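You operate a simulated robot arm through the tools that you are given. There is no shell and no other tool. Be economical: measure what you need, move in short steps, check, and stop when the job is done.

You run a simulated two-armed robot. Do the job below in one go: nothing can be reset, and whatever is moved stays where it is left.

JOB
Make a two-to-one sample in the clear cup: part A to 100 ml, then part B up to 150.
Fine: A from the grey can, B from the white can; hold each can while its cap turns; both go back capped. Set down upright: can.

Only the result counts: the job must be done as asked and must still hold three seconds after the hand-in. Knocking over, shifting, dropping, spilling or breaking anything else fails it. Lids that push on must go on centred and level and be pressed home; caps that screw on are set level and turned clockwise until they are tight.

ROBOT AND FRAMES
Two 7-joint arms with two-finger parallel grippers on one trunk, on a base that drives. Base frame: it is fixed to the floor where the robot stands at the start and does not move with it; the origin is under the middle of the robot, x ahead of it, y to its left, z up; the surface under the hand at the start is at about z = 0.8. Units: m, degrees, N and s.
The left shoulder is at the start at [0.06, 0.144, 0.926], the right one opposite. With the tool pointing down near the work surface each hand reaches from about 0.32 to 0.74 m from the robot's upright axis, wherever it stands, measured 20 degrees to its own side. Places, roughly: bowl [0.25, 3.75, 0.5]; used cup [-1.25, -0.75, 0.75]. Payload 1.57 kg a hand.
The TCP of each hand is the grasp point between the finger pads, 0.03 m short of the fingertips. In the tool frame z runs along the fingers and y along their closing line. The gripper opens to 0.11 m. The fingers are 0.024 m wide and 0.012 m thick; the gripper's body (0.048 by 0.112 m) begins 0.078 m behind the TCP.
Orientation is told as [roll, pitch, yaw] about the base's x, y, z axes, in that order, counted from this pose: with the fingers straight down and closing along the base's y, the tool's x points along the base's -x, its y along +y and its z along -z.

CONTROLS
- The arms move only by the tool nudge_tool. It takes "left_series", "right_series" or both (then of equal length, played together; a hand with none holds still); each is a list of rows, each a list of 7 numbers: the turn, a rotation vector about the base's x, y, z in rad, then the shift along the base's x, y, z in m, then the closure, from 0 (fully open) to 1 (shut). In form: [[rx, ry, rz, dx, dy, dz, fingers], ...]. A call has 1 to 12 rows; each row shifts and turns the commanded pose from where the row before left it. Each row takes 0.2 s and may step no farther than 0.05 m and 8.6 degrees from the row before; otherwise, or with a gripper value out of range, the whole call is refused. A pose out of reach is approached as far as the arm can. The call stops where the force on the tool passes 50 N (or 10 N more than at its start, if that is more) or the arm is blocked; 0.2 s more then pass. The fingers move at their own pace (about 0.045 m/s each) and stop on an object; they squeeze with about 42 N. The grip force told is the motor's: it shows also when the fingers shut on nothing. Time passes only in rows, and 0.2 s behind the last, so rows that do not move let the fingers close. It gives the time, the measured TCP pose, the force on the tool (base axes), the opening and the grip force at its end, in the units of the frame above (readings bear some noise), with the torque about the TCP (base axes, N m) and any sound that the robot's microphone picked up.
- Cameras (640 x 400 px; columns grow to the right, rows downward): "scene" is now at [0.0404, 0.0265, 1.5317]; the picture's right is [0.35, -0.94, 0.00], its down [-0.74, -0.28, -0.61] and it looks along [0.57, 0.21, -0.79] (base axes); focal length 266 px, centre (320, 200). "left" rides on the left gripper at [0.07, -0.016, -0.141] in its tool frame; the picture's right is [0.23, 0.97, 0.00], its down [-0.86, 0.20, -0.48] and it looks along [-0.47, 0.11, 0.88] (tool axes); focal length 222 px, centre (320, 200). "right" rides on the right gripper at [0.07, 0.016, -0.141] in its tool frame; the picture's right is [-0.23, 0.97, 0.00], its down [-0.85, -0.20, -0.48] and it looks along [-0.47, -0.11, 0.88] (tool axes); focal length 222 px, centre (320, 200). There is no depth. A picture from a camera that has moved, and an enlarged one, comes with that camera's place and axes in the base frame and with its lens.
- get_image(camera): a new picture of that camera. It takes no simulated time.
- slide_trunk(by): slides the trunk up (or, below 0, down) by that many m; the arms and the scene camera ride with it, the base frame stays. It gives what a move gives, with no picture.
- base_move(legs): drives the robot by 1 to 6 legs, each [ahead, left, turn to the left] in m, m and degrees, along the robot's own axes; the way and the turn of a leg run together, so that a leg with both is an arc; at most 1.5 m and 180 degrees a leg. The arms and the cameras ride along, it lands a little off, and it stops where it bumps. It gives what a move gives.
- turn_head(pan, tilt): turns the head with the scene camera to pan (to the left, within 86 degrees either way) and tilt (down, from -29 to 69), counted from straight ahead of the robot. It gives what a move gives.
- inspect(camera, box): a new picture of the part [left, top, right, bottom] of that camera's present view, enlarged. It takes no simulated time.
- sign_off(): hands the job in; it is judged then, once.

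Go step by step. Nothing tells you exact positions but the pictures and the camera data: compare them with the known pose of the tool, close in by small moves and look again before you grip or let go. The budget is 120 turns and 100 pictures, counting those below and the enlarged ones. Unless the task says otherwise, let go and move clear before handing in, and close with one line.

The tools are called as a command line: name --argument value ..., lists and objects as JSON in quotes. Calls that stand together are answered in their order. nudge_tool: Moves the arms, as the interface text tells. Its arguments: {"type":"object","properties":{"left_series":{"type":"array","items":{"type":"array","items":{"type":"number"}}},"right_series":{"type":"array","items":{"type":"array","items":{"type":"number"}}}},"required":[]} The other tools are called the same way: slide_trunk (by) slides the trunk up or down; base_move (legs) drives the base; turn_head (pan, tilt) turns the head that bears the scene camera; get_image (camera) takes a picture; inspect (camera, box) takes an enlarged picture of a part of a camera's view; sign_off () hands the job in.

At the start:

```text
t: 0.0
left_ee_pos: [0.4346, 0.3097, 1.0003]
left_ee_rot: [0.1, 0.0, 0.0]
left_force: [0.3, 0.0, -0.2]
left_torque: [-0.01, -0.01, 0.01]
left_gripper_width: 0.11
left_grasp_force: 0.1
right_ee_pos: [0.4593, -0.0444, 1.0001]
right_ee_rot: [0.0, 0.0, -0.1]
right_force: [-0.6, 0.1, -0.3]
right_torque: [-0.03, 0.01, 0.02]
right_gripper_width: 0.1099
right_grasp_force: 0.0
trunk travel left (down, up): [-0.525, 0.065]
robot x, y, heading: [0.0007, -0.001, -0.1]
head pan, tilt: [20.5, 52.3]
```

scene: 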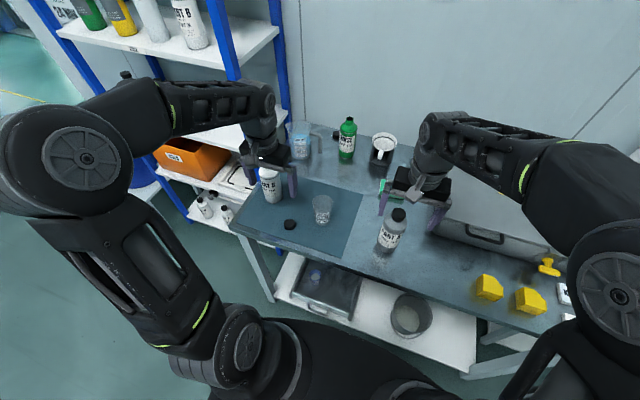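
right: 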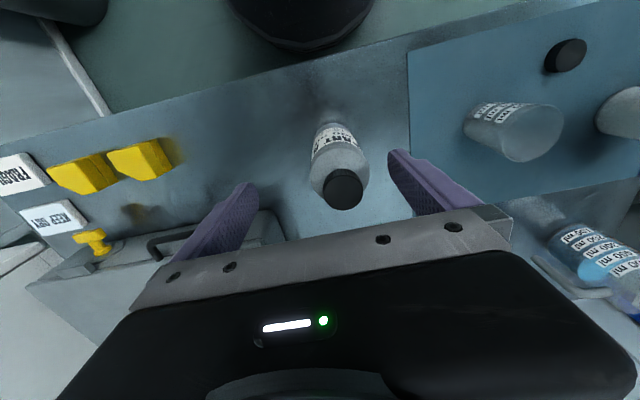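
left: 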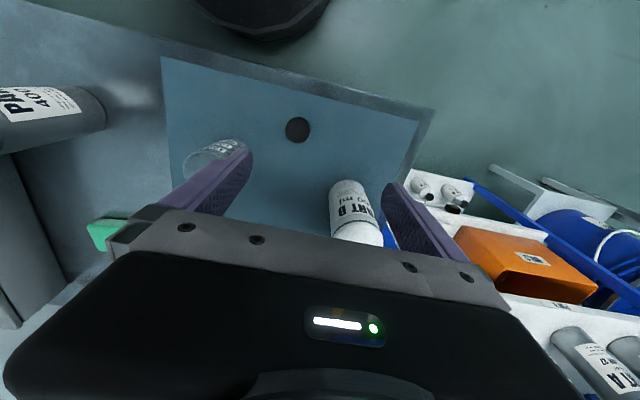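

I see a grey PART A can with a black cap, a white PART B can, a loose black cap and the clear cup on the blue mat. I'll look closer at each of them.

inspect --camera "scene" --box '[230, 110, 430, 260]'

inspect --camera "left" --box '[160, 80, 440, 255]'

inspect --camera "right" --box '[260, 20, 640, 258]'

```text
2.67 times, centred on (330, 185) of scene
camera zoom: at [0.0404, 0.0265, 1.5317], right [0.35, -0.94, 0.0], down [-0.74, -0.28, -0.61], along [0.57, 0.21, -0.79], focal length 710 px, centre (293, 240)
```

zoom: 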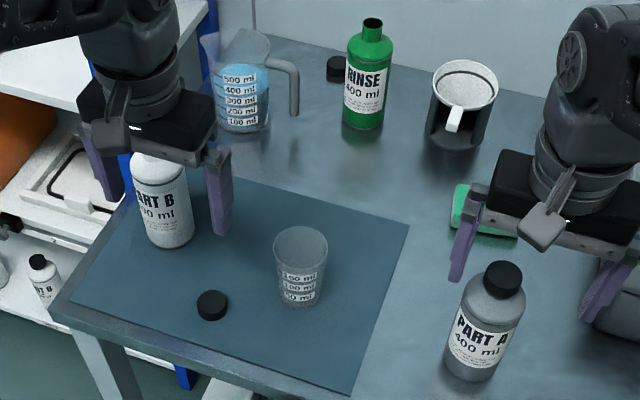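

```text
2.29 times, centred on (300, 168) of left
camera zoom: at [0.366, 0.2937, 1.1412], right [-0.23, 0.97, 0.0], down [0.86, 0.2, 0.48], along [0.47, 0.11, -0.88], focal length 508 px, centre (366, 274)
```

zoom: 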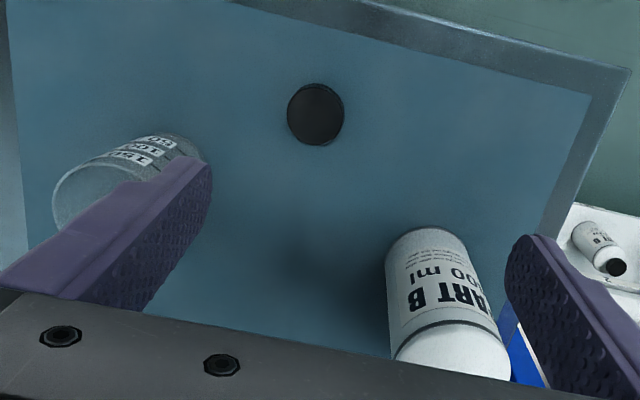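

```text
1.68 times, centred on (450, 139) of right
camera zoom: at [0.3883, -0.0276, 1.1412], right [0.23, 0.97, 0.0], down [0.85, -0.2, 0.48], along [0.47, -0.11, -0.88], focal length 373 px, centre (102, 302)
```

zoom: 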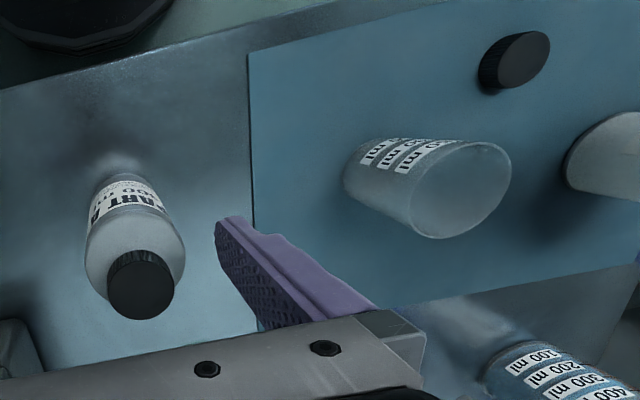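

The cans, cup and loose cap all stand close to the start poses of the hands. I'll raise both hands straight up, pull them back a little and look again to see whether B is already open.

nudge_tool --left_series '[[0, 0, 0, 0, 0, 0.04, 0], [0, 0, 0, 0, 0, 0.04, 0], [0, 0, 0, -0.03, 0.03, 0.03, 0], [0, 0, 0, -0.03, 0.03, 0, 0], [0, 0, 0, -0.03, 0.03, 0, 0]]' --right_series '[[0, 0, 0, 0, 0, 0.04, 0], [0, 0, 0, 0, 0, 0.04, 0], [0, 0, 0, -0.03, -0.03, 0.03, 0], [0, 0, 0, -0.03, -0.03, 0, 0], [0, 0, 0, -0.03, -0.03, 0, 0]]'

inspect --camera "scene" --box '[230, 110, 430, 260]'

get_image --camera "left"

```text
refused: row 3 steps farther than a row can; nothing moved
```

```text
2.67 times, centred on (330, 185) of scene
camera zoom: at [0.0404, 0.0265, 1.5317], right [0.35, -0.94, 0.0], down [-0.74, -0.28, -0.61], along [0.57, 0.21, -0.79], focal length 710 px, centre (293, 240)
```

zoom: 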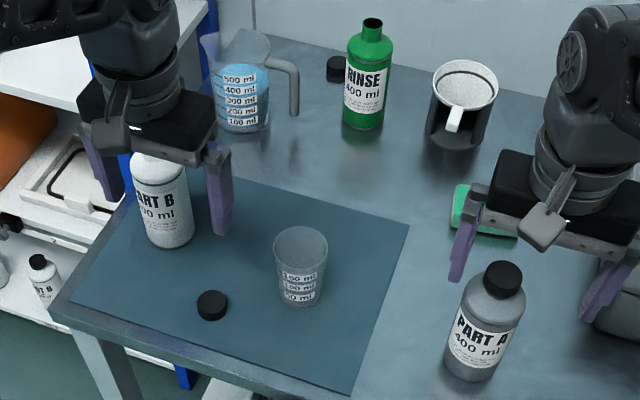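

```text
92 pictures are left
camera left: at [0.366, 0.2937, 1.1412], right [-0.23, 0.97, 0.0], down [0.86, 0.2, 0.48], along [0.47, 0.11, -0.88], focal length 222 px, centre (320, 200)
```

left: 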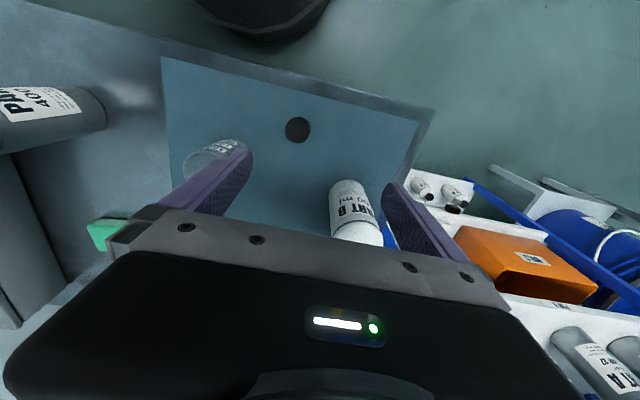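

One row was too long, so the call was refused. I'll repeat it with smaller steps.

nudge_tool --left_series '[[0, 0, 0, 0, 0, 0.045, 0], [0, 0, 0, 0, 0, 0.045, 0], [0, 0, 0, -0.03, 0.02, 0.03, 0], [0, 0, 0, -0.03, 0.02, 0, 0], [0, 0, 0, -0.03, 0.02, 0, 0]]' --right_series '[[0, 0, 0, 0, 0, 0.045, 0], [0, 0, 0, 0, 0, 0.045, 0], [0, 0, 0, -0.03, -0.02, 0.03, 0], [0, 0, 0, -0.03, -0.02, 0, 0], [0, 0, 0, -0.03, -0.02, 0, 0]]'

inspect --camera "scene" --box '[230, 110, 430, 260]'

get_image --camera "left"

```text
t: 1.2
left_ee_pos: [0.3447, 0.3672, 1.1212]
left_ee_rot: [0.0, -0.1, -0.1]
left_force: [-0.8, 0.2, 0.6]
left_torque: [0.01, -0.07, 0.0]
left_gripper_width: 0.1102
left_grasp_force: 0.0
left hand out of reach, approached as far as the arm can: row 3
right_ee_pos: [0.3688, -0.1066, 1.1253]
right_ee_rot: [0.1, -0.1, 0.0]
right_force: [-0.8, -0.1, -0.2]
right_torque: [0.09, -0.11, -0.01]
right_gripper_width: 0.1099
right_grasp_force: 0.0
right hand out of reach, approached as far as the arm can: row 3
trunk travel left (down, up): [-0.525, 0.065]
robot x, y, heading: [-0.0003, 0.0065, 0.0]
head pan, tilt: [20.5, 52.3]
```

```text
2.67 times, centred on (330, 185) of scene
camera zoom: at [0.0367, 0.0252, 1.5319], right [0.35, -0.94, 0.0], down [-0.74, -0.28, -0.61], along [0.57, 0.21, -0.79], focal length 710 px, centre (293, 240)
```

zoom: 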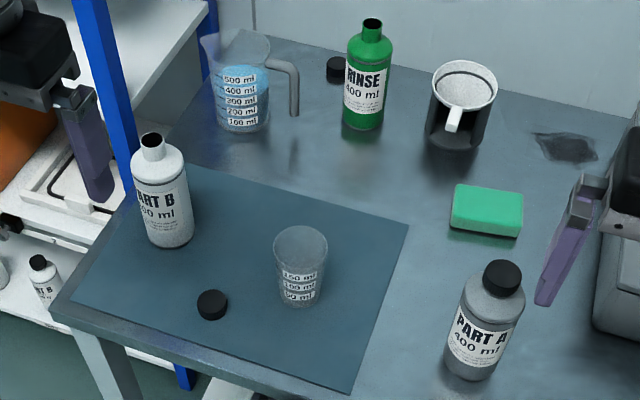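

```text
90 pictures are left
camera left: at [0.2767, 0.3516, 1.2621], right [-0.23, 0.97, 0.0], down [0.85, 0.2, 0.48], along [0.47, 0.11, -0.88], focal length 222 px, centre (320, 200)
```

left: 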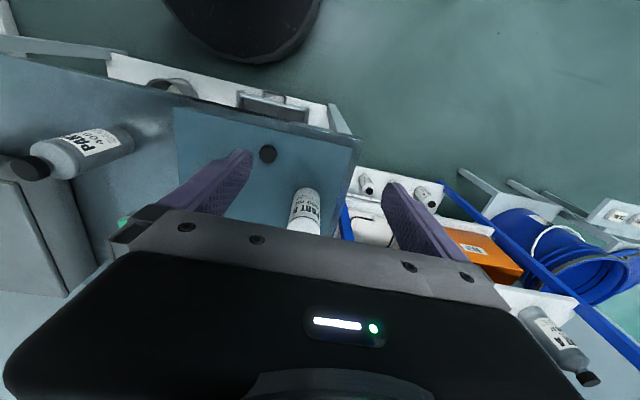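

B is already open, so the loose cap on the mat is B's. A is still capped. I take A to be at about (0.464, -0.026), B at (0.519, 0.374), the cup at (0.487, 0.187) and the loose cap at (0.434, 0.277). I'll back the base up for elbow room, then hold A with a near-horizontal right hand.

base_move --legs '[[-0.15, 0, 0]]'

turn_head --pan 12 --tilt 48

nudge_tool --right_series '[[0, -0.14, 0, 0, 0, -0.01, 0], [0, -0.14, 0, 0, 0, -0.01, 0], [0, -0.14, 0, 0, 0, -0.01, 0], [0, -0.14, 0, 0, 0, -0.01, 0], [0, -0.14, 0, 0, 0, -0.01, 0], [0, -0.14, 0, 0, 0, -0.01, 0], [0, -0.14, 0, 0, 0, -0.01, 0], [0, -0.14, 0, 0, 0, -0.01, 0]]'

get_image --camera "scene"

```text
t: 2.6
left_ee_pos: [0.1947, 0.3686, 1.1199]
left_ee_rot: [0.0, 0.0, 0.0]
left_force: [0.9, 0.0, -0.1]
left_torque: [-0.01, -0.03, 0.05]
left_gripper_width: 0.11
left_grasp_force: 0.1
right_ee_pos: [0.2181, -0.1053, 1.1238]
right_ee_rot: [0.1, -0.2, 0.1]
right_force: [-0.9, 0.1, -1.0]
right_torque: [0.0, -0.04, 0.04]
right_gripper_width: 0.1099
right_grasp_force: 0.0
trunk travel left (down, up): [-0.525, 0.065]
robot x, y, heading: [-0.1528, -0.0003, 0.2]
head pan, tilt: [20.5, 52.3]
```

```text
t: 3.3
left_ee_pos: [0.1945, 0.3699, 1.1199]
left_ee_rot: [-0.1, 0.0, 0.1]
left_force: [-0.5, 0.1, 0.0]
left_torque: [0.0, -0.02, 0.0]
left_gripper_width: 0.11
left_grasp_force: 0.1
right_ee_pos: [0.2198, -0.1065, 1.1237]
right_ee_rot: [0.1, 0.0, 0.1]
right_force: [-0.6, -0.1, 0.6]
right_torque: [0.02, 0.03, -0.01]
right_gripper_width: 0.1099
right_grasp_force: 0.1
trunk travel left (down, up): [-0.525, 0.065]
robot x, y, heading: [-0.1551, 0.0006, 0.1]
head pan, tilt: [12.0, 48.0]
```

```text
t: 4.4
left_ee_pos: [0.1951, 0.3697, 1.1186]
left_ee_rot: [0.1, 0.0, 0.0]
left_force: [-0.2, 0.6, 0.3]
left_torque: [-0.01, -0.03, -0.01]
left_gripper_width: 0.1098
left_grasp_force: 0.0
right_ee_pos: [0.2113, -0.0822, 1.0587]
right_ee_rot: [13.5, -27.1, -2.7]
right_force: [0.0, 0.1, 0.7]
right_torque: [0.01, 0.01, -0.03]
right_gripper_width: 0.1098
right_grasp_force: 0.0
trunk travel left (down, up): [-0.525, 0.065]
robot x, y, heading: [-0.1485, 0.0013, 0.1]
head pan, tilt: [12.0, 48.0]
stopped in row 5 (right hand): the arm was blocked; the commanded pose is now the measured one
```

```text
89 pictures are left
camera scene: at [-0.1053, 0.0172, 1.5375], right [0.21, -0.98, 0.0], down [-0.73, -0.16, -0.67], along [0.65, 0.14, -0.74], focal length 266 px, centre (320, 200)
```

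scene: 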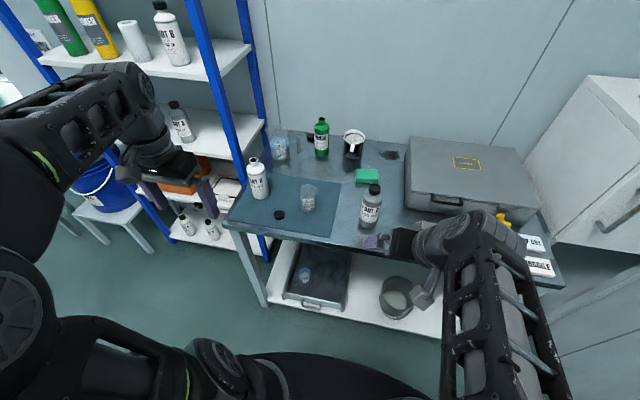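

The right arm was too folded to tilt and stopped. I'll level its roll and extend it forward and up, then tilt further there.

nudge_tool --right_series '[[-0.11, 0, 0.02, 0.03, -0.02, 0.02, 0], [-0.11, 0, 0.02, 0.03, -0.02, 0.02, 0], [0, 0, 0, 0.04, 0, 0.01, 0], [0, 0, 0, 0.04, 0, 0, 0], [0, -0.11, 0, 0.01, 0, 0, 0], [0, -0.11, 0, 0.0, 0, 0, 0], [0, -0.11, 0, 0, 0, 0, 0], [0, -0.11, 0, 0, 0, 0, 0], [0, -0.11, 0, 0, 0, 0, 0], [0, -0.11, 0, 0, 0, 0, 0]]'

```text
t: 5.0
left_ee_pos: [0.1956, 0.3697, 1.1197]
left_ee_rot: [0.0, 0.1, 0.0]
left_force: [0.4, 0.0, -0.2]
left_torque: [0.03, -0.01, 0.03]
left_gripper_width: 0.1097
left_grasp_force: 0.1
right_ee_pos: [0.2444, -0.0528, 1.1186]
right_ee_rot: [0.2, -30.8, 16.2]
right_force: [0.1, 0.8, 0.1]
right_torque: [0.01, -0.01, -0.01]
right_gripper_width: 0.1096
right_grasp_force: 0.0
trunk travel left (down, up): [-0.525, 0.065]
robot x, y, heading: [-0.1536, -0.0013, -0.0]
head pan, tilt: [12.0, 48.0]
stopped in row 3 (right hand): the arm was blocked; the commanded pose is now the measured one
```

The arm prefers its hand yawed inwards, so I'll let it point forward-left while extending and tilting.

nudge_tool --right_series '[[0, 0, 0.08, 0.04, -0.01, 0, 0], [0, 0, 0.08, 0.04, -0.02, 0, 0], [0, 0, 0.08, 0.03, -0.02, 0, 0], [0.05, -0.1, 0, 0.0, 0, 0, 0], [0.05, -0.1, 0, 0.0, 0, 0, 0], [0.05, -0.1, 0, 0, 0, 0, 0], [0.05, -0.1, 0, 0, 0, 0, 0], [0.05, -0.1, 0, 0, 0, 0, 0]]'

get_image --camera "scene"

```text
t: 6.8
left_ee_pos: [0.1956, 0.3688, 1.119]
left_ee_rot: [0.0, 0.0, 0.0]
left_force: [0.0, -0.3, 0.0]
left_torque: [0.04, 0.01, 0.0]
left_gripper_width: 0.1099
left_grasp_force: 0.0
right_ee_pos: [0.3536, -0.1005, 1.1174]
right_ee_rot: [-3.8, -62.5, 32.9]
right_force: [0.1, -0.3, -0.2]
right_torque: [-0.02, 0.02, 0.0]
right_gripper_width: 0.1101
right_grasp_force: 0.1
trunk travel left (down, up): [-0.525, 0.065]
robot x, y, heading: [-0.1528, -0.0019, 0.3]
head pan, tilt: [12.0, 48.0]
```

```text
88 pictures are left
camera scene: at [-0.1049, 0.0164, 1.5375], right [0.21, -0.98, 0.0], down [-0.73, -0.16, -0.67], along [0.65, 0.14, -0.74], focal length 266 px, centre (320, 200)
```

scene: 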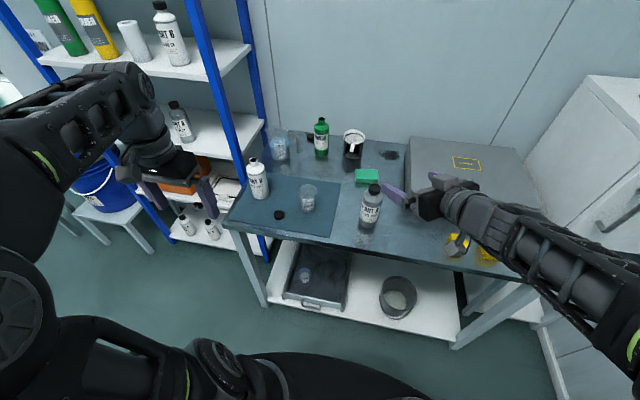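

The pose works. I'll correct the small roll, tilt a bit more, then lower to a pre-grasp beside A, about 0.11 m back from it.

nudge_tool --right_series '[[0.026, 0.017, 0.059, 0.01, 0.01, 0, 0], [0.071, -0.109, 0, 0, 0, -0.03, 0], [0, 0, 0, 0, 0, -0.045, 0], [0, 0, 0, 0, 0, -0.045, 0], [0, 0, 0, 0, 0, -0.045, 0], [0, 0, 0, 0, 0, -0.045, 0], [0, 0, 0, 0, 0, -0.03, 0]]'

inspect --camera "scene" --box '[260, 140, 460, 265]'

get_image --camera "right"

```text
t: 8.4
left_ee_pos: [0.197, 0.3695, 1.1191]
left_ee_rot: [0.0, -0.1, 0.0]
left_force: [-0.7, -0.2, -0.7]
left_torque: [0.04, -0.01, -0.05]
left_gripper_width: 0.11
left_grasp_force: 0.0
right_ee_pos: [0.3663, -0.0898, 0.8765]
right_ee_rot: [0.3, -70.2, 32.8]
right_force: [0.3, 0.1, -0.3]
right_torque: [0.02, -0.03, 0.01]
right_gripper_width: 0.1103
right_grasp_force: 0.0
trunk travel left (down, up): [-0.525, 0.065]
robot x, y, heading: [-0.1524, 0.0014, -0.0]
head pan, tilt: [12.0, 48.0]
```

```text
3.20 times, centred on (360, 202) of scene
camera zoom: at [-0.1045, 0.0159, 1.5375], right [0.21, -0.98, 0.0], down [-0.73, -0.15, -0.67], along [0.65, 0.14, -0.74], focal length 852 px, centre (192, 192)
```

zoom: 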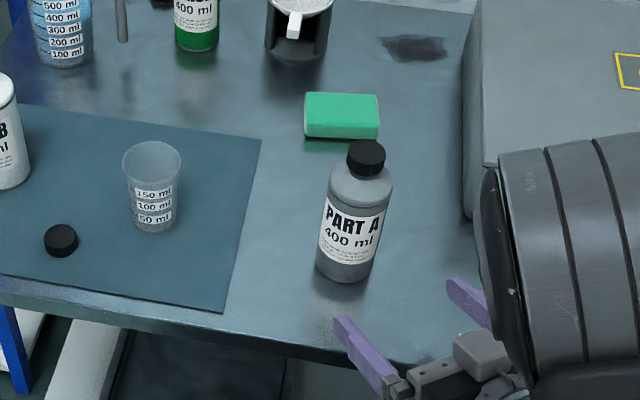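

```text
86 pictures are left
camera right: at [0.2239, -0.1623, 0.8588], right [-0.46, 0.86, 0.21], down [-0.03, -0.26, 0.97], along [0.89, 0.44, 0.14], focal length 222 px, centre (320, 200)
```

right: 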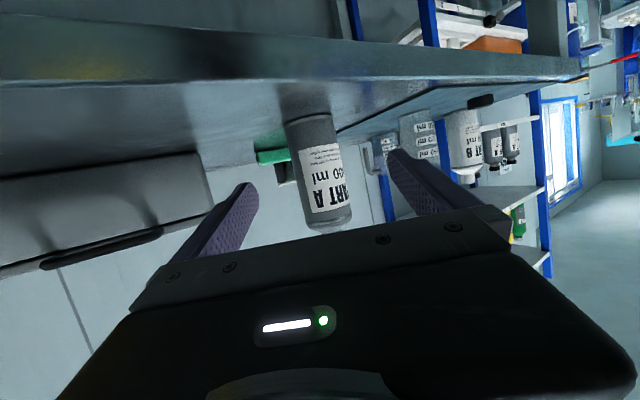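

A sits between the open fingers and is nearly centred, at about (0.470, -0.028). I'll advance 0.12 m along the hand's direction and close.

nudge_tool --right_series '[[0, 0, 0, 0.034, 0.0205, 0, 0], [0, 0, 0, 0.034, 0.0205, 0, 0], [0, 0, 0, 0.034, 0.0205, 0, 0], [0, 0, 0, 0, 0, 0, 0]]'

inspect --camera "scene" --box '[260, 140, 460, 265]'

```text
t: 9.4
left_ee_pos: [0.1961, 0.3697, 1.1193]
left_ee_rot: [-0.1, 0.0, 0.0]
left_force: [-0.1, -0.2, 0.0]
left_torque: [-0.01, -0.01, 0.02]
left_gripper_width: 0.11
left_grasp_force: 0.0
right_ee_pos: [0.4683, -0.0316, 0.8772]
right_ee_rot: [0.1, -70.3, 32.9]
right_force: [0.5, 0.0, 0.0]
right_torque: [-0.02, 0.0, 0.01]
right_gripper_width: 0.11
right_grasp_force: 0.1
trunk travel left (down, up): [-0.525, 0.065]
robot x, y, heading: [-0.1523, 0.0024, 0.2]
head pan, tilt: [12.0, 48.0]
```

```text
3.20 times, centred on (360, 202) of scene
camera zoom: at [-0.1051, 0.0165, 1.5375], right [0.21, -0.98, 0.0], down [-0.73, -0.16, -0.67], along [0.65, 0.14, -0.74], focal length 852 px, centre (192, 192)
```

zoom: 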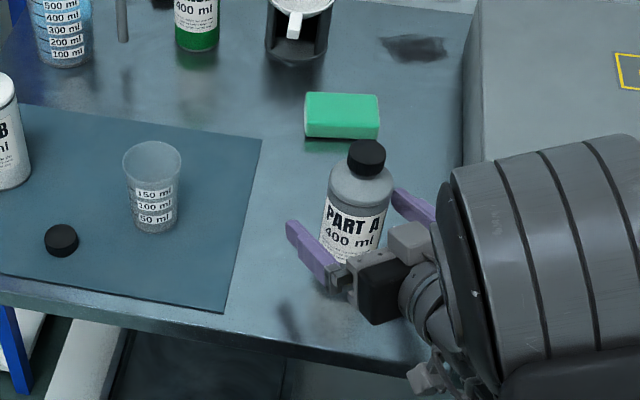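

The fingers straddle A well. I'll close the right hand on A and bring the left hand above its cap, pre-turned clockwise for unscrewing.

nudge_tool --right_series '[[0, 0, 0, 0, 0, 0, 1], [0, 0, 0, 0, 0, 0, 1], [0, 0, 0, 0, 0, 0, 1], [0, 0, 0, 0, 0, 0, 1], [0, 0, 0, 0, 0, 0, 1], [0, 0, 0, 0, 0, 0, 1]]'

nudge_tool --left_series '[[0, 0, -0.1, 0.023, -0.033, 0, 0], [0, 0, -0.1, 0.023, -0.033, 0, 0], [0, 0, -0.1, 0.023, -0.033, 0, 0], [0, 0, -0.1, 0.023, -0.033, 0, 0], [0, 0, -0.1, 0.023, -0.033, 0, 0], [0, 0, -0.1, 0.023, -0.033, 0, 0], [0, 0, -0.1, 0.023, -0.033, 0, 0], [0, 0, -0.1, 0.023, -0.033, 0, 0], [0, 0, -0.1, 0.023, -0.033, 0, 0], [0, 0, -0.1, 0.023, -0.033, 0, 0], [0, 0, 0, 0.023, -0.033, 0, 0], [0, 0, 0, 0.021, -0.033, 0, 0]]'

get_image --camera "left"

get_image --camera "scene"

```text
t: 10.8
left_ee_pos: [0.1946, 0.3691, 1.1193]
left_ee_rot: [0.0, 0.0, 0.0]
left_force: [0.1, -1.1, -0.9]
left_torque: [-0.01, 0.02, -0.02]
left_gripper_width: 0.11
left_grasp_force: 0.2
right_ee_pos: [0.4699, -0.0316, 0.8756]
right_ee_rot: [0.0, -70.2, 32.8]
right_force: [0.5, -1.1, 0.3]
right_torque: [-0.05, -0.03, -0.03]
right_gripper_width: 0.0603
right_grasp_force: 41.8
trunk travel left (down, up): [-0.525, 0.065]
robot x, y, heading: [-0.1548, -0.0022, -0.0]
head pan, tilt: [12.0, 48.0]
```

```text
t: 13.4
left_ee_pos: [0.4122, -0.0094, 1.0436]
left_ee_rot: [0.3, -0.3, -57.4]
left_force: [0.2, -0.5, -0.3]
left_torque: [0.03, -0.03, 0.03]
left_gripper_width: 0.1099
left_grasp_force: 0.0
left hand out of reach, approached as far as the arm can: row 6, 7, 8, 9, 10, 11, 12
right_ee_pos: [0.4669, -0.0319, 0.8773]
right_ee_rot: [0.0, -70.2, 33.0]
right_force: [-0.7, -0.1, 0.6]
right_torque: [0.05, 0.03, 0.04]
right_gripper_width: 0.0601
right_grasp_force: 42.0
trunk travel left (down, up): [-0.525, 0.065]
robot x, y, heading: [-0.1512, 0.0025, 0.3]
head pan, tilt: [12.0, 48.0]
```

```text
84 pictures are left
camera left: at [0.3615, 0.0402, 1.185], right [0.7, 0.72, 0.0], down [0.63, -0.61, 0.48], along [0.35, -0.33, -0.87], focal length 222 px, centre (320, 200)
```

left: 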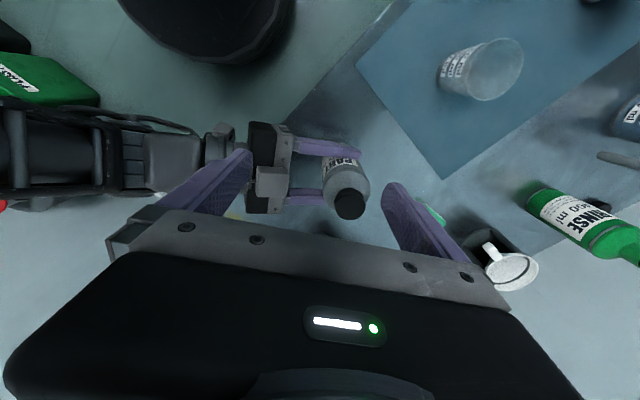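

```text
83 pictures are left
camera scene: at [-0.1048, 0.0162, 1.5375], right [0.21, -0.98, 0.0], down [-0.73, -0.16, -0.67], along [0.65, 0.14, -0.74], focal length 266 px, centre (320, 200)
```

scene: 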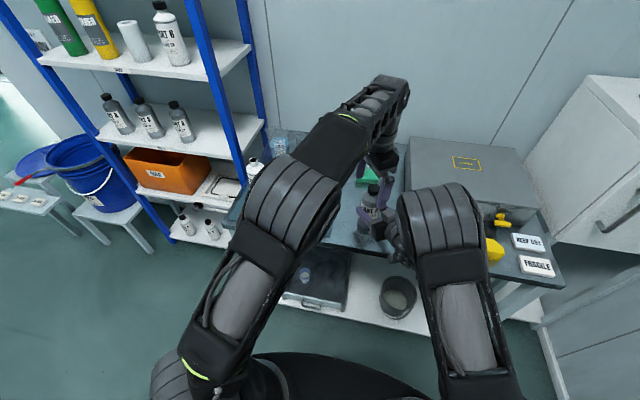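

A is held (width 0.060 m). The left hand cannot reach over the cap at this height. I'll raise the trunk, which lifts the held can with it, and bring the can a little closer and lower, so the unscrewing happens within reach.

slide_trunk --by 0.06

nudge_tool --right_series '[[0, 0, 0, -0.02, 0.015, -0.015, 1], [0, 0, 0, -0.02, 0.015, -0.015, 1], [0, 0, 0, 0, 0, -0.01, 1], [0, 0, 0, 0, 0, 0, 1]]'

get_image --camera "left"

```text
t: 14.4
left_ee_pos: [0.4135, -0.0086, 1.1044]
left_ee_rot: [0.4, -0.3, -57.4]
left_force: [-0.1, 0.5, -0.8]
left_torque: [-0.02, 0.01, 0.0]
left_gripper_width: 0.1099
left_grasp_force: 0.1
right_ee_pos: [0.4695, -0.0307, 0.9358]
right_ee_rot: [0.0, -70.2, 32.9]
right_force: [0.9, -0.1, -3.8]
right_torque: [0.0, 0.04, 0.01]
right_gripper_width: 0.0601
right_grasp_force: 41.8
trunk travel left (down, up): [-0.585, 0.005]
robot x, y, heading: [-0.1467, 0.0014, 0.1]
head pan, tilt: [12.0, 48.0]
```

```text
t: 15.4
left_ee_pos: [0.4132, -0.0089, 1.1028]
left_ee_rot: [0.2, -0.2, -57.2]
left_force: [1.5, -0.1, -0.9]
left_torque: [0.0, 0.01, 0.02]
left_gripper_width: 0.11
left_grasp_force: 0.0
right_ee_pos: [0.4282, -0.0003, 0.8937]
right_ee_rot: [0.0, -70.1, 32.9]
right_force: [-0.3, -0.4, -3.0]
right_torque: [-0.02, 0.03, -0.02]
right_gripper_width: 0.06
right_grasp_force: 41.4
trunk travel left (down, up): [-0.585, 0.005]
robot x, y, heading: [-0.1522, 0.0043, 0.3]
head pan, tilt: [12.0, 48.0]
```

```text
82 pictures are left
camera left: at [0.3615, 0.0407, 1.2451], right [0.7, 0.72, 0.0], down [0.63, -0.61, 0.48], along [0.35, -0.33, -0.87], focal length 222 px, centre (320, 200)
```

left: 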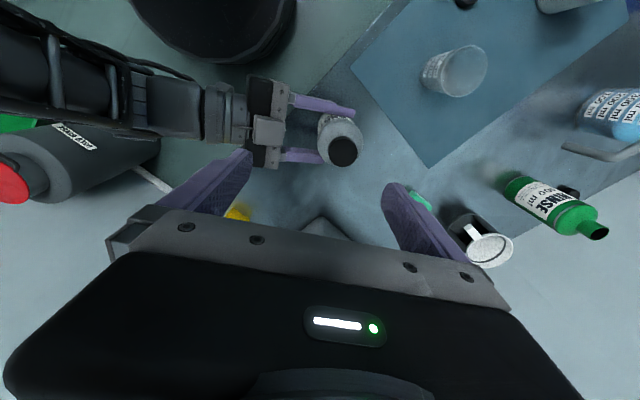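

The can is now in reach and clear of everything. I put the cap at about (0.431, 0.005) with its top near z 0.994. I'll make a first partial lowering of the left hand to see how it follows.

nudge_tool --left_series '[[0, 0, 0, 0.009, 0.007, 0, 0], [0, 0, 0, 0.009, 0.007, -0.02, 0], [0, 0, 0, 0, 0, -0.02, 0]]'

get_image --camera "left"

```text
t: 16.2
left_ee_pos: [0.4289, 0.0048, 1.0605]
left_ee_rot: [0.3, -0.3, -57.1]
left_force: [0.2, -0.9, 0.2]
left_torque: [-0.01, -0.01, 0.05]
left_gripper_width: 0.1098
left_grasp_force: 0.0
left hand out of reach, approached as far as the arm can: row 1
right_ee_pos: [0.4275, -0.0017, 0.8947]
right_ee_rot: [0.1, -70.0, 32.9]
right_force: [0.1, 0.1, -3.9]
right_torque: [-0.04, 0.05, -0.02]
right_gripper_width: 0.0602
right_grasp_force: 41.7
trunk travel left (down, up): [-0.585, 0.005]
robot x, y, heading: [-0.1549, -0.0048, 0.1]
head pan, tilt: [12.0, 48.0]
```

```text
81 pictures are left
camera left: at [0.3785, 0.0548, 1.2018], right [0.7, 0.72, 0.0], down [0.63, -0.61, 0.48], along [0.35, -0.34, -0.87], focal length 222 px, centre (320, 200)
```

left: 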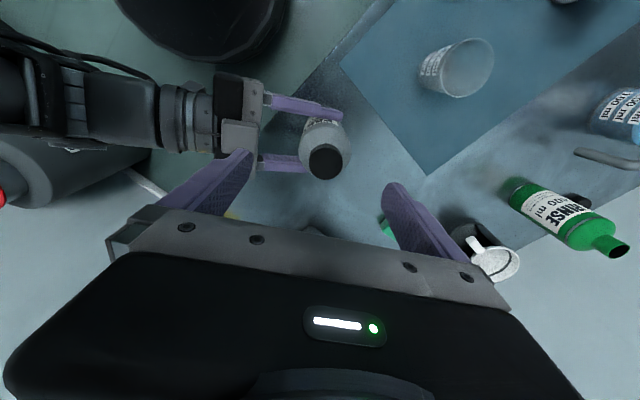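

The cap reads at about (0.434, 0.009). I'll shift onto it, lower to just above the cap and check once more.

nudge_tool --left_series '[[0, 0, 0, 0.005, 0.003, -0.015, 0], [0, 0, 0, 0, 0, -0.015, 0], [0, 0, 0, 0, 0, 0, 0]]'

get_image --camera "left"

inspect --camera "scene" --box '[290, 130, 450, 230]'

```text
t: 17.0
left_ee_pos: [0.4377, 0.0112, 1.0384]
left_ee_rot: [0.4, -1.3, -56.8]
left_force: [-0.1, 0.1, -0.1]
left_torque: [0.01, -0.01, 0.02]
left_gripper_width: 0.1102
left_grasp_force: 0.0
right_ee_pos: [0.4277, -0.0047, 0.8918]
right_ee_rot: [0.0, -69.9, 32.8]
right_force: [-0.5, -0.3, -3.6]
right_torque: [-0.01, 0.02, -0.02]
right_gripper_width: 0.0601
right_grasp_force: 42.1
trunk travel left (down, up): [-0.585, 0.005]
robot x, y, heading: [-0.1509, 0.0007, 0.0]
head pan, tilt: [12.0, 48.0]
```

```text
80 pictures are left
camera left: at [0.3848, 0.0615, 1.1796], right [0.69, 0.72, 0.0], down [0.63, -0.6, 0.5], along [0.36, -0.34, -0.87], focal length 222 px, centre (320, 200)
```

left: 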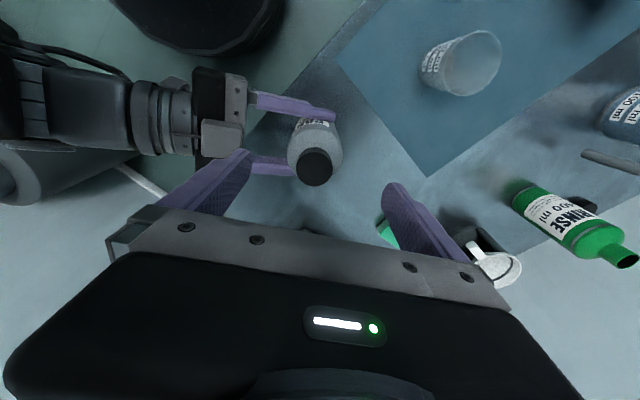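

```text
4.00 times, centred on (370, 180) of scene
camera zoom: at [-0.1045, 0.0165, 1.5974], right [0.21, -0.98, 0.0], down [-0.73, -0.16, -0.67], along [0.65, 0.14, -0.74], focal length 1065 px, centre (120, 280)
```

zoom: 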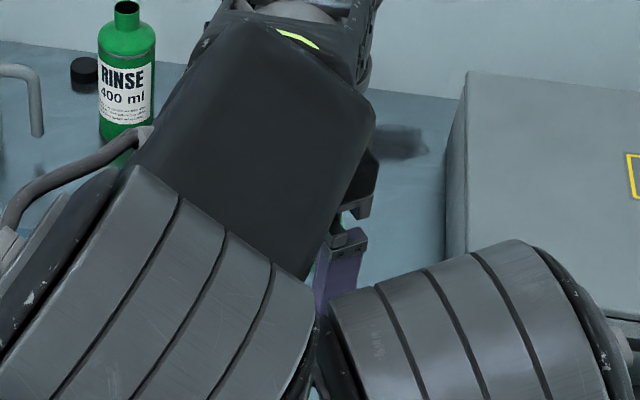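

The two forearms have come very close and seem to touch, so this crossing pose is poor. I'll shift both hands left, leading with the left one. That puts the left arm on its own side, still clear of the cup.

nudge_tool --left_series '[[0, 0, 0.1, -0.005, 0.035, 0.005, 0], [0, 0, 0.1, -0.01, 0.035, 0.0, 0], [0, 0, 0.1, -0.01, 0.02, 0, 0], [0, 0, 0.1, -0.01, 0.0, 0, 0], [0, 0, 0.1, -0.005, 0.0, 0, 0], [0, 0, 0, 0, 0, 0, 0]]' --right_series '[[0, 0, 0, 0, 0, 0, 1], [0, 0, 0, -0.01, 0.025, 0, 1], [0, 0, 0, -0.01, 0.025, 0, 1], [0, 0, 0, -0.01, 0.025, 0, 1], [0, 0, 0, -0.01, 0.02, 0, 1], [0, 0, 0, 0, 0, 0, 1]]'

get_image --camera "scene"

get_image --camera "left"

```text
t: 18.4
left_ee_pos: [0.3926, 0.0992, 1.0348]
left_ee_rot: [0.3, -0.3, -28.5]
left_force: [-1.5, 0.3, 0.1]
left_torque: [0.0, -0.04, -0.01]
left_gripper_width: 0.11
left_grasp_force: 0.0
right_ee_pos: [0.4191, 0.0371, 0.9043]
right_ee_rot: [1.3, -70.0, 32.7]
right_force: [-0.1, 0.5, -3.2]
right_torque: [0.0, 0.03, -0.01]
right_gripper_width: 0.0601
right_grasp_force: 42.0
right hand out of reach, approached as far as the arm can: row 3, 4, 5
trunk travel left (down, up): [-0.585, 0.005]
robot x, y, heading: [-0.1501, -0.0006, 0.2]
head pan, tilt: [12.0, 48.0]
```

```text
78 pictures are left
camera scene: at [-0.1041, 0.0164, 1.5974], right [0.21, -0.98, 0.0], down [-0.73, -0.16, -0.67], along [0.65, 0.14, -0.74], focal length 266 px, centre (320, 200)
```

scene: 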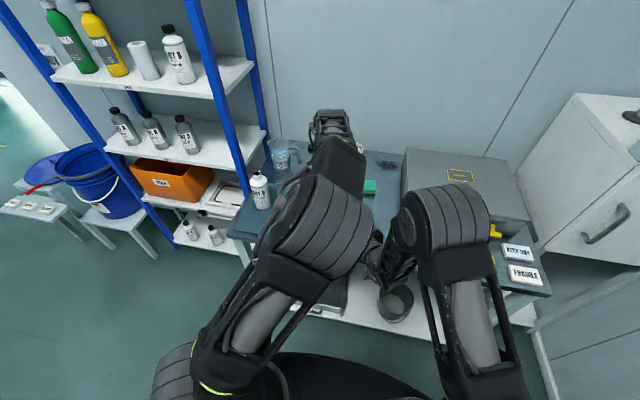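

```text
77 pictures are left
camera left: at [0.3245, 0.1177, 1.1759], right [0.27, 0.96, 0.0], down [0.84, -0.23, 0.48], along [0.47, -0.13, -0.88], focal length 222 px, centre (320, 200)
```

left: 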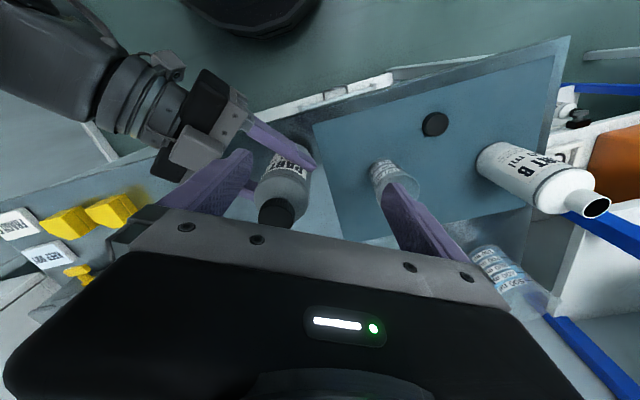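

The right hand is limited with this yaw. I'll raise the left hand a little, turn the right hand further about the vertical so it comes in from the right, then shift left again.

nudge_tool --left_series '[[0, 0, 0, 0, 0.01, 0.03, 0], [0, 0, 0, 0, 0, 0, 0], [0, 0, 0, 0, 0, 0, 0], [0, 0, 0, 0, 0, 0, 0], [0, 0, 0, 0, 0, 0, 0], [0, 0, 0, 0, 0, 0, 0], [0, 0, 0, 0, 0, 0, 0]]' --right_series '[[0, 0, 0.1, 0, 0, 0, 1], [0, 0, 0.1, 0, 0, 0, 1], [0, 0, 0.1, 0, 0.01, 0, 1], [0, 0, 0.1, -0.005, 0.015, 0, 1], [0, 0, 0.1, -0.01, 0.015, 0, 1], [0, 0, 0, -0.01, 0.015, 0, 1], [0, 0, 0, 0, 0, 0, 1]]'

get_image --camera "scene"

```text
t: 20.0
left_ee_pos: [0.3947, 0.1109, 1.0672]
left_ee_rot: [0.3, -0.3, -28.6]
left_force: [-0.4, -1.0, 1.1]
left_torque: [0.03, -0.03, 0.01]
left_gripper_width: 0.1099
left_grasp_force: 0.1
right_ee_pos: [0.3937, 0.0936, 0.9058]
right_ee_rot: [0.2, -70.0, 61.5]
right_force: [-0.2, -0.4, -4.0]
right_torque: [-0.02, 0.04, -0.04]
right_gripper_width: 0.0602
right_grasp_force: 42.2
trunk travel left (down, up): [-0.585, 0.005]
robot x, y, heading: [-0.1551, -0.0, 0.1]
head pan, tilt: [12.0, 48.0]
```

```text
76 pictures are left
camera scene: at [-0.1042, 0.0164, 1.5974], right [0.21, -0.98, 0.0], down [-0.73, -0.16, -0.67], along [0.65, 0.14, -0.74], focal length 266 px, centre (320, 200)
```

scene: 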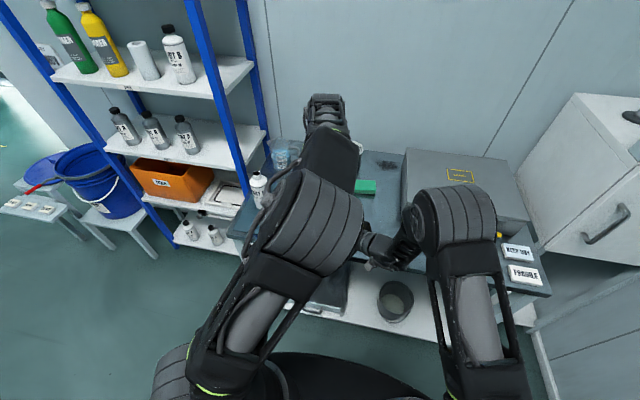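

The arms are now well apart. I'll check where the cap is from the left camera.

get_image --camera "left"

```text
75 pictures are left
camera left: at [0.3255, 0.1288, 1.2084], right [0.27, 0.96, 0.0], down [0.84, -0.24, 0.48], along [0.47, -0.13, -0.88], focal length 222 px, centre (320, 200)
```

left: 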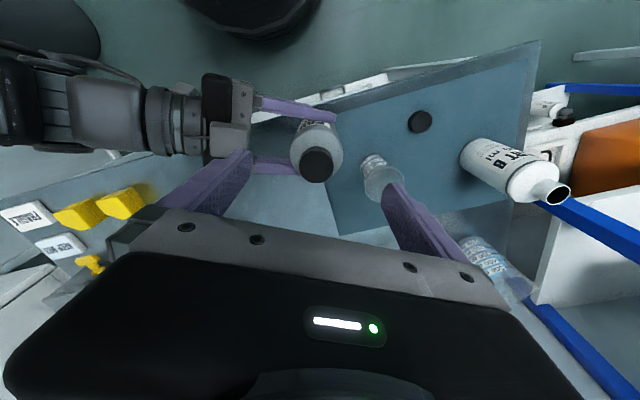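

The cap reads at (0.396, 0.105), nearly under the left hand. I'll lower onto it and close.

nudge_tool --left_series '[[0, 0, 0, 0.001, -0.005, -0.02, 0], [0, 0, 0, 0, 0, -0.02, 0], [0, 0, 0, 0, 0, -0.01, 0], [0, 0, 0, 0, 0, 0, 0]]'

get_image --camera "left"

```text
t: 21.0
left_ee_pos: [0.3938, 0.1044, 1.0177]
left_ee_rot: [0.3, -0.3, -28.6]
left_force: [-1.2, -0.1, 0.2]
left_torque: [0.0, -0.01, 0.01]
left_gripper_width: 0.11
left_grasp_force: 0.0
right_ee_pos: [0.3952, 0.0949, 0.9061]
right_ee_rot: [0.1, -70.1, 61.4]
right_force: [0.7, -0.2, -4.3]
right_torque: [-0.06, 0.0, 0.02]
right_gripper_width: 0.0604
right_grasp_force: 41.9
trunk travel left (down, up): [-0.585, 0.005]
robot x, y, heading: [-0.1526, -0.0014, 0.2]
head pan, tilt: [12.0, 48.0]
```

```text
74 pictures are left
camera left: at [0.3259, 0.1227, 1.1587], right [0.27, 0.96, 0.0], down [0.84, -0.23, 0.48], along [0.47, -0.13, -0.87], focal length 222 px, centre (320, 200)
```

left: 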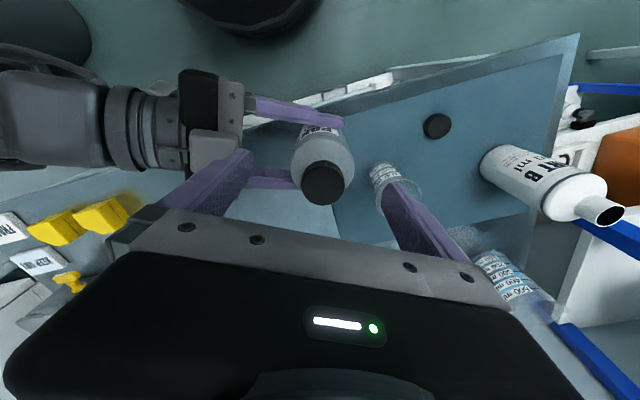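

It's centred. I'll close on the cap and give a first counter-clockwise turn, watching the forces.

nudge_tool --left_series '[[0, 0, 0, 0, 0, 0, 1], [0, 0, 0, 0, 0, 0, 1], [0, 0, 0, 0, 0, 0, 1], [0, 0, 0, 0, 0, 0, 1], [0, 0, 0, 0, 0, 0, 1], [0, 0, 0, 0, 0, 0, 1]]'

nudge_tool --left_series '[[0, 0, 0.14, 0, 0, 0, 1], [0, 0, 0.14, 0, 0, 0, 1], [0, 0, 0.14, 0, 0, 0.0005, 1], [0, 0, 0.14, 0, 0, 0.0005, 1], [0, 0, 0.14, 0, 0, 0.0005, 1], [0, 0, 0.14, 0, 0, 0.0005, 1]]'

```text
t: 22.4
left_ee_pos: [0.3951, 0.1049, 1.0183]
left_ee_rot: [0.5, -0.4, -28.5]
left_force: [9.3, 9.8, -2.0]
left_torque: [0.55, -0.37, 0.01]
left_gripper_width: 0.0324
left_grasp_force: 27.1
right_ee_pos: [0.3934, 0.0932, 0.9056]
right_ee_rot: [0.1, -70.1, 61.6]
right_force: [-9.1, -10.7, -1.8]
right_torque: [0.57, -0.72, 0.05]
right_gripper_width: 0.0604
right_grasp_force: 41.8
trunk travel left (down, up): [-0.585, 0.005]
robot x, y, heading: [-0.1525, 0.0017, -0.1]
head pan, tilt: [12.0, 48.0]
```

```text
t: 23.8
left_ee_pos: [0.3942, 0.1019, 1.0185]
left_ee_rot: [0.2, -0.4, 19.6]
left_force: [6.0, 0.6, 1.7]
left_torque: [0.15, -0.76, 0.0]
left_gripper_width: 0.0317
left_grasp_force: 40.5
right_ee_pos: [0.3942, 0.0939, 0.9063]
right_ee_rot: [0.2, -70.2, 61.6]
right_force: [-5.6, 0.2, -5.3]
right_torque: [-0.18, 0.24, 0.09]
right_gripper_width: 0.0601
right_grasp_force: 42.2
trunk travel left (down, up): [-0.585, 0.005]
robot x, y, heading: [-0.1506, -0.0021, 0.1]
head pan, tilt: [12.0, 48.0]
```

The cap turns with little resistance. I'll ease the side load and keep turning counter-clockwise.

nudge_tool --left_series '[[0, 0, 0.14, 0.001, 0, 0.0005, 1], [0, 0, 0.14, 0.001, 0, 0.0005, 1], [0, 0, 0.14, 0, 0, 0.0005, 1], [0, 0, 0.14, 0, 0, 0.0005, 1], [0, 0, 0.14, 0, 0, 0.0005, 1], [0, 0, 0.14, 0, 0, 0.0005, 1], [0, 0, 0.14, 0, 0, 0.0005, 1], [0, 0, 0.14, 0, 0, 0.0005, 1]]'

get_image --camera "left"

```text
t: 25.6
left_ee_pos: [0.3967, 0.1013, 1.0222]
left_ee_rot: [0.2, -0.1, 83.8]
left_force: [15.1, -18.3, -15.8]
left_torque: [-1.09, -0.62, -0.1]
left_gripper_width: 0.0319
left_grasp_force: 40.1
right_ee_pos: [0.393, 0.0953, 0.908]
right_ee_rot: [0.1, -70.5, 61.8]
right_force: [-14.9, 18.1, 11.9]
right_torque: [-0.91, -1.22, 0.26]
right_gripper_width: 0.0607
right_grasp_force: 42.2
trunk travel left (down, up): [-0.585, 0.005]
robot x, y, heading: [-0.1523, -0.0021, 0.0]
head pan, tilt: [12.0, 48.0]
```

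```text
73 pictures are left
camera left: at [0.4074, 0.0311, 1.1634], right [-0.99, -0.12, 0.0], down [-0.11, 0.87, 0.48], along [-0.06, 0.48, -0.88], focal length 222 px, centre (320, 200)
```

left: 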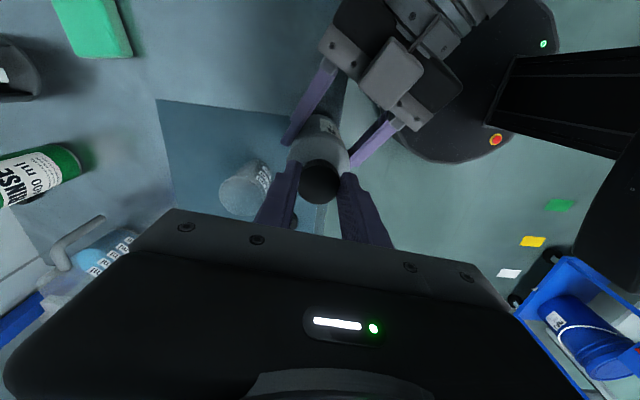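

It's turning, but the hand rises faster than the thread and sits slightly off-centre. I'll release, rewind, re-centre on (0.398, 0.099) and re-grip.

nudge_tool --left_series '[[0, 0, 0, 0, 0, 0, 0.3], [0, 0, 0, 0, 0, 0, 0.3], [0, 0, 0, 0.001, -0.001, -0.001, 0.3], [0, 0, -0.14, 0, 0, 0, 0.3], [0, 0, -0.14, 0, 0, 0, 0.3], [0, 0, -0.14, 0, 0, 0, 0.3], [0, 0, -0.14, 0, 0, 0, 0.3], [0, 0, -0.14, 0, 0, 0, 0.3], [0, 0, -0.14, 0, 0, 0, 0.3], [0, 0, -0.14, 0, 0, 0, 0.3], [0, 0, -0.14, 0, 0, 0, 0.3], [0, 0, -0.14, 0, 0, 0, 0.3]]'

nudge_tool --left_series '[[0, 0, -0.14, 0, 0, 0, 0.3], [0, 0, -0.14, 0, 0, 0, 0.3], [0, 0, -0.14, 0, 0, 0, 0.3], [0, 0, -0.14, 0, 0, 0, 0.3], [0, 0, -0.14, 0, 0, 0, 0.3], [0, 0, 0, 0, 0, 0, 0.3]]'

get_image --camera "left"

```text
t: 28.2
left_ee_pos: [0.3973, 0.103, 1.0215]
left_ee_rot: [0.3, -0.3, 11.4]
left_force: [0.2, -1.0, 0.8]
left_torque: [0.02, -0.02, 0.0]
left_gripper_width: 0.0769
left_grasp_force: 0.1
right_ee_pos: [0.3945, 0.0944, 0.9059]
right_ee_rot: [0.1, -70.1, 61.5]
right_force: [-0.5, 0.5, -4.2]
right_torque: [-0.02, 0.02, -0.03]
right_gripper_width: 0.0599
right_grasp_force: 41.5
trunk travel left (down, up): [-0.585, 0.005]
robot x, y, heading: [-0.1497, 0.0002, 0.1]
head pan, tilt: [12.0, 48.0]
```

```text
t: 29.6
left_ee_pos: [0.3962, 0.1027, 1.0214]
left_ee_rot: [0.3, -0.3, -28.7]
left_force: [-0.2, -0.7, -0.4]
left_torque: [-0.03, -0.01, 0.02]
left_gripper_width: 0.0771
left_grasp_force: 0.0
right_ee_pos: [0.3947, 0.0947, 0.9062]
right_ee_rot: [0.1, -70.1, 61.6]
right_force: [0.2, 0.2, -4.2]
right_torque: [-0.06, 0.02, -0.03]
right_gripper_width: 0.0603
right_grasp_force: 41.6
trunk travel left (down, up): [-0.585, 0.005]
robot x, y, heading: [-0.1518, 0.0018, 0.2]
head pan, tilt: [12.0, 48.0]
```

```text
72 pictures are left
camera left: at [0.3284, 0.1214, 1.1628], right [0.27, 0.96, 0.0], down [0.84, -0.24, 0.48], along [0.47, -0.13, -0.88], focal length 222 px, centre (320, 200)
```

left: 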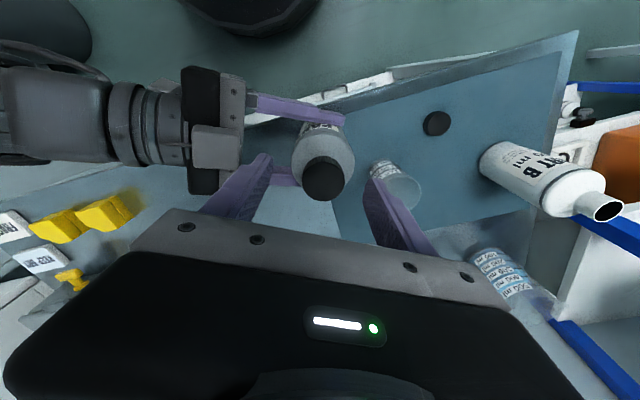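

Averaging both views, the cap centre is at (0.395, 0.103), right under the hand. I'll lower a touch, grip and turn again.

nudge_tool --left_series '[[0, 0, 0, -0.001, 0, -0.004, 0.3], [0, 0, 0, 0, 0, 0, 1], [0, 0, 0, 0, 0, 0, 1], [0, 0, 0, 0, 0, 0, 1], [0, 0, 0, 0, 0, 0, 1], [0, 0, 0.14, 0, 0, 0, 1], [0, 0, 0.14, 0, 0, 0, 1], [0, 0, 0.14, 0, 0, 0, 1], [0, 0, 0.14, 0, 0, 0, 1], [0, 0, 0.14, 0, 0, 0, 1], [0, 0, 0.14, 0, 0, 0, 1]]'

nudge_tool --left_series '[[0, 0, 0.14, 0, 0, 0, 1], [0, 0, 0.14, 0, 0, 0, 1], [0, 0, 0.14, 0, 0, 0, 1], [0, 0, 0.14, 0, 0, 0, 1], [0, 0, 0.14, 0, 0, 0, 1], [0, 0, 0.14, 0, 0, 0, 1], [0, 0, 0.14, 0, 0, 0, 1], [0, 0, 0.14, 0, 0, 0, 1]]'

```text
t: 32.0
left_ee_pos: [0.3965, 0.1008, 1.0184]
left_ee_rot: [0.2, -0.3, 19.6]
left_force: [7.4, 6.2, 1.1]
left_torque: [0.28, -0.76, 0.03]
left_gripper_width: 0.0322
left_grasp_force: 40.3
right_ee_pos: [0.3943, 0.0942, 0.9053]
right_ee_rot: [0.2, -70.1, 61.6]
right_force: [-7.6, -7.0, -3.8]
right_torque: [0.41, -0.04, 0.03]
right_gripper_width: 0.0605
right_grasp_force: 41.8
trunk travel left (down, up): [-0.585, 0.005]
robot x, y, heading: [-0.1511, -0.0014, 0.1]
head pan, tilt: [12.0, 48.0]
```

```text
t: 33.8
left_ee_pos: [0.3958, 0.1006, 1.0181]
left_ee_rot: [0.3, -0.1, 83.7]
left_force: [15.1, -6.7, 3.0]
left_torque: [-0.03, -0.83, -0.04]
left_gripper_width: 0.0321
left_grasp_force: 40.5
right_ee_pos: [0.3943, 0.0963, 0.9073]
right_ee_rot: [0.1, -70.1, 61.8]
right_force: [-15.5, 7.1, -8.3]
right_torque: [-0.76, -0.91, 0.14]
right_gripper_width: 0.0605
right_grasp_force: 42.2
trunk travel left (down, up): [-0.585, 0.005]
robot x, y, heading: [-0.1494, 0.0027, 0.1]
head pan, tilt: [12.0, 48.0]
```

The cap rotates freely, with next to no torque. I'll test whether it lifts off with a small upward pull.

nudge_tool --left_series '[[0, 0, 0, 0.002, -0.001, 0.002, 1], [0, 0, 0, 0.001, 0, 0.002, 1]]'

inspect --camera "left" --box '[220, 90, 420, 215]'

```text
t: 34.4
left_ee_pos: [0.3983, 0.1012, 1.0207]
left_ee_rot: [0.5, -0.2, 83.8]
left_force: [6.8, -13.2, -3.5]
left_torque: [-0.17, -0.48, -0.03]
left_gripper_width: 0.0319
left_grasp_force: 40.3
right_ee_pos: [0.3959, 0.0952, 0.9086]
right_ee_rot: [-0.1, -70.3, 61.7]
right_force: [-6.7, 12.7, -1.0]
right_torque: [-1.26, -0.2, 0.13]
right_gripper_width: 0.0605
right_grasp_force: 41.7
trunk travel left (down, up): [-0.585, 0.005]
robot x, y, heading: [-0.153, 0.0024, 0.3]
head pan, tilt: [12.0, 48.0]
```

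```text
3.20 times, centred on (320, 152) of left
camera zoom: at [0.4092, 0.0293, 1.1625], right [-0.99, -0.12, 0.01], down [-0.1, 0.87, 0.48], along [-0.06, 0.48, -0.88], focal length 711 px, centre (320, 352)
```

zoom: 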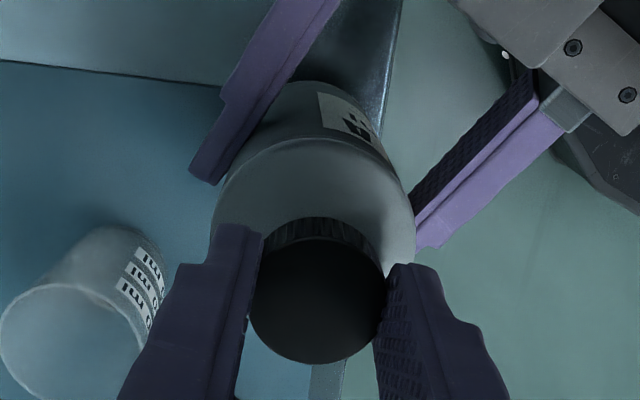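

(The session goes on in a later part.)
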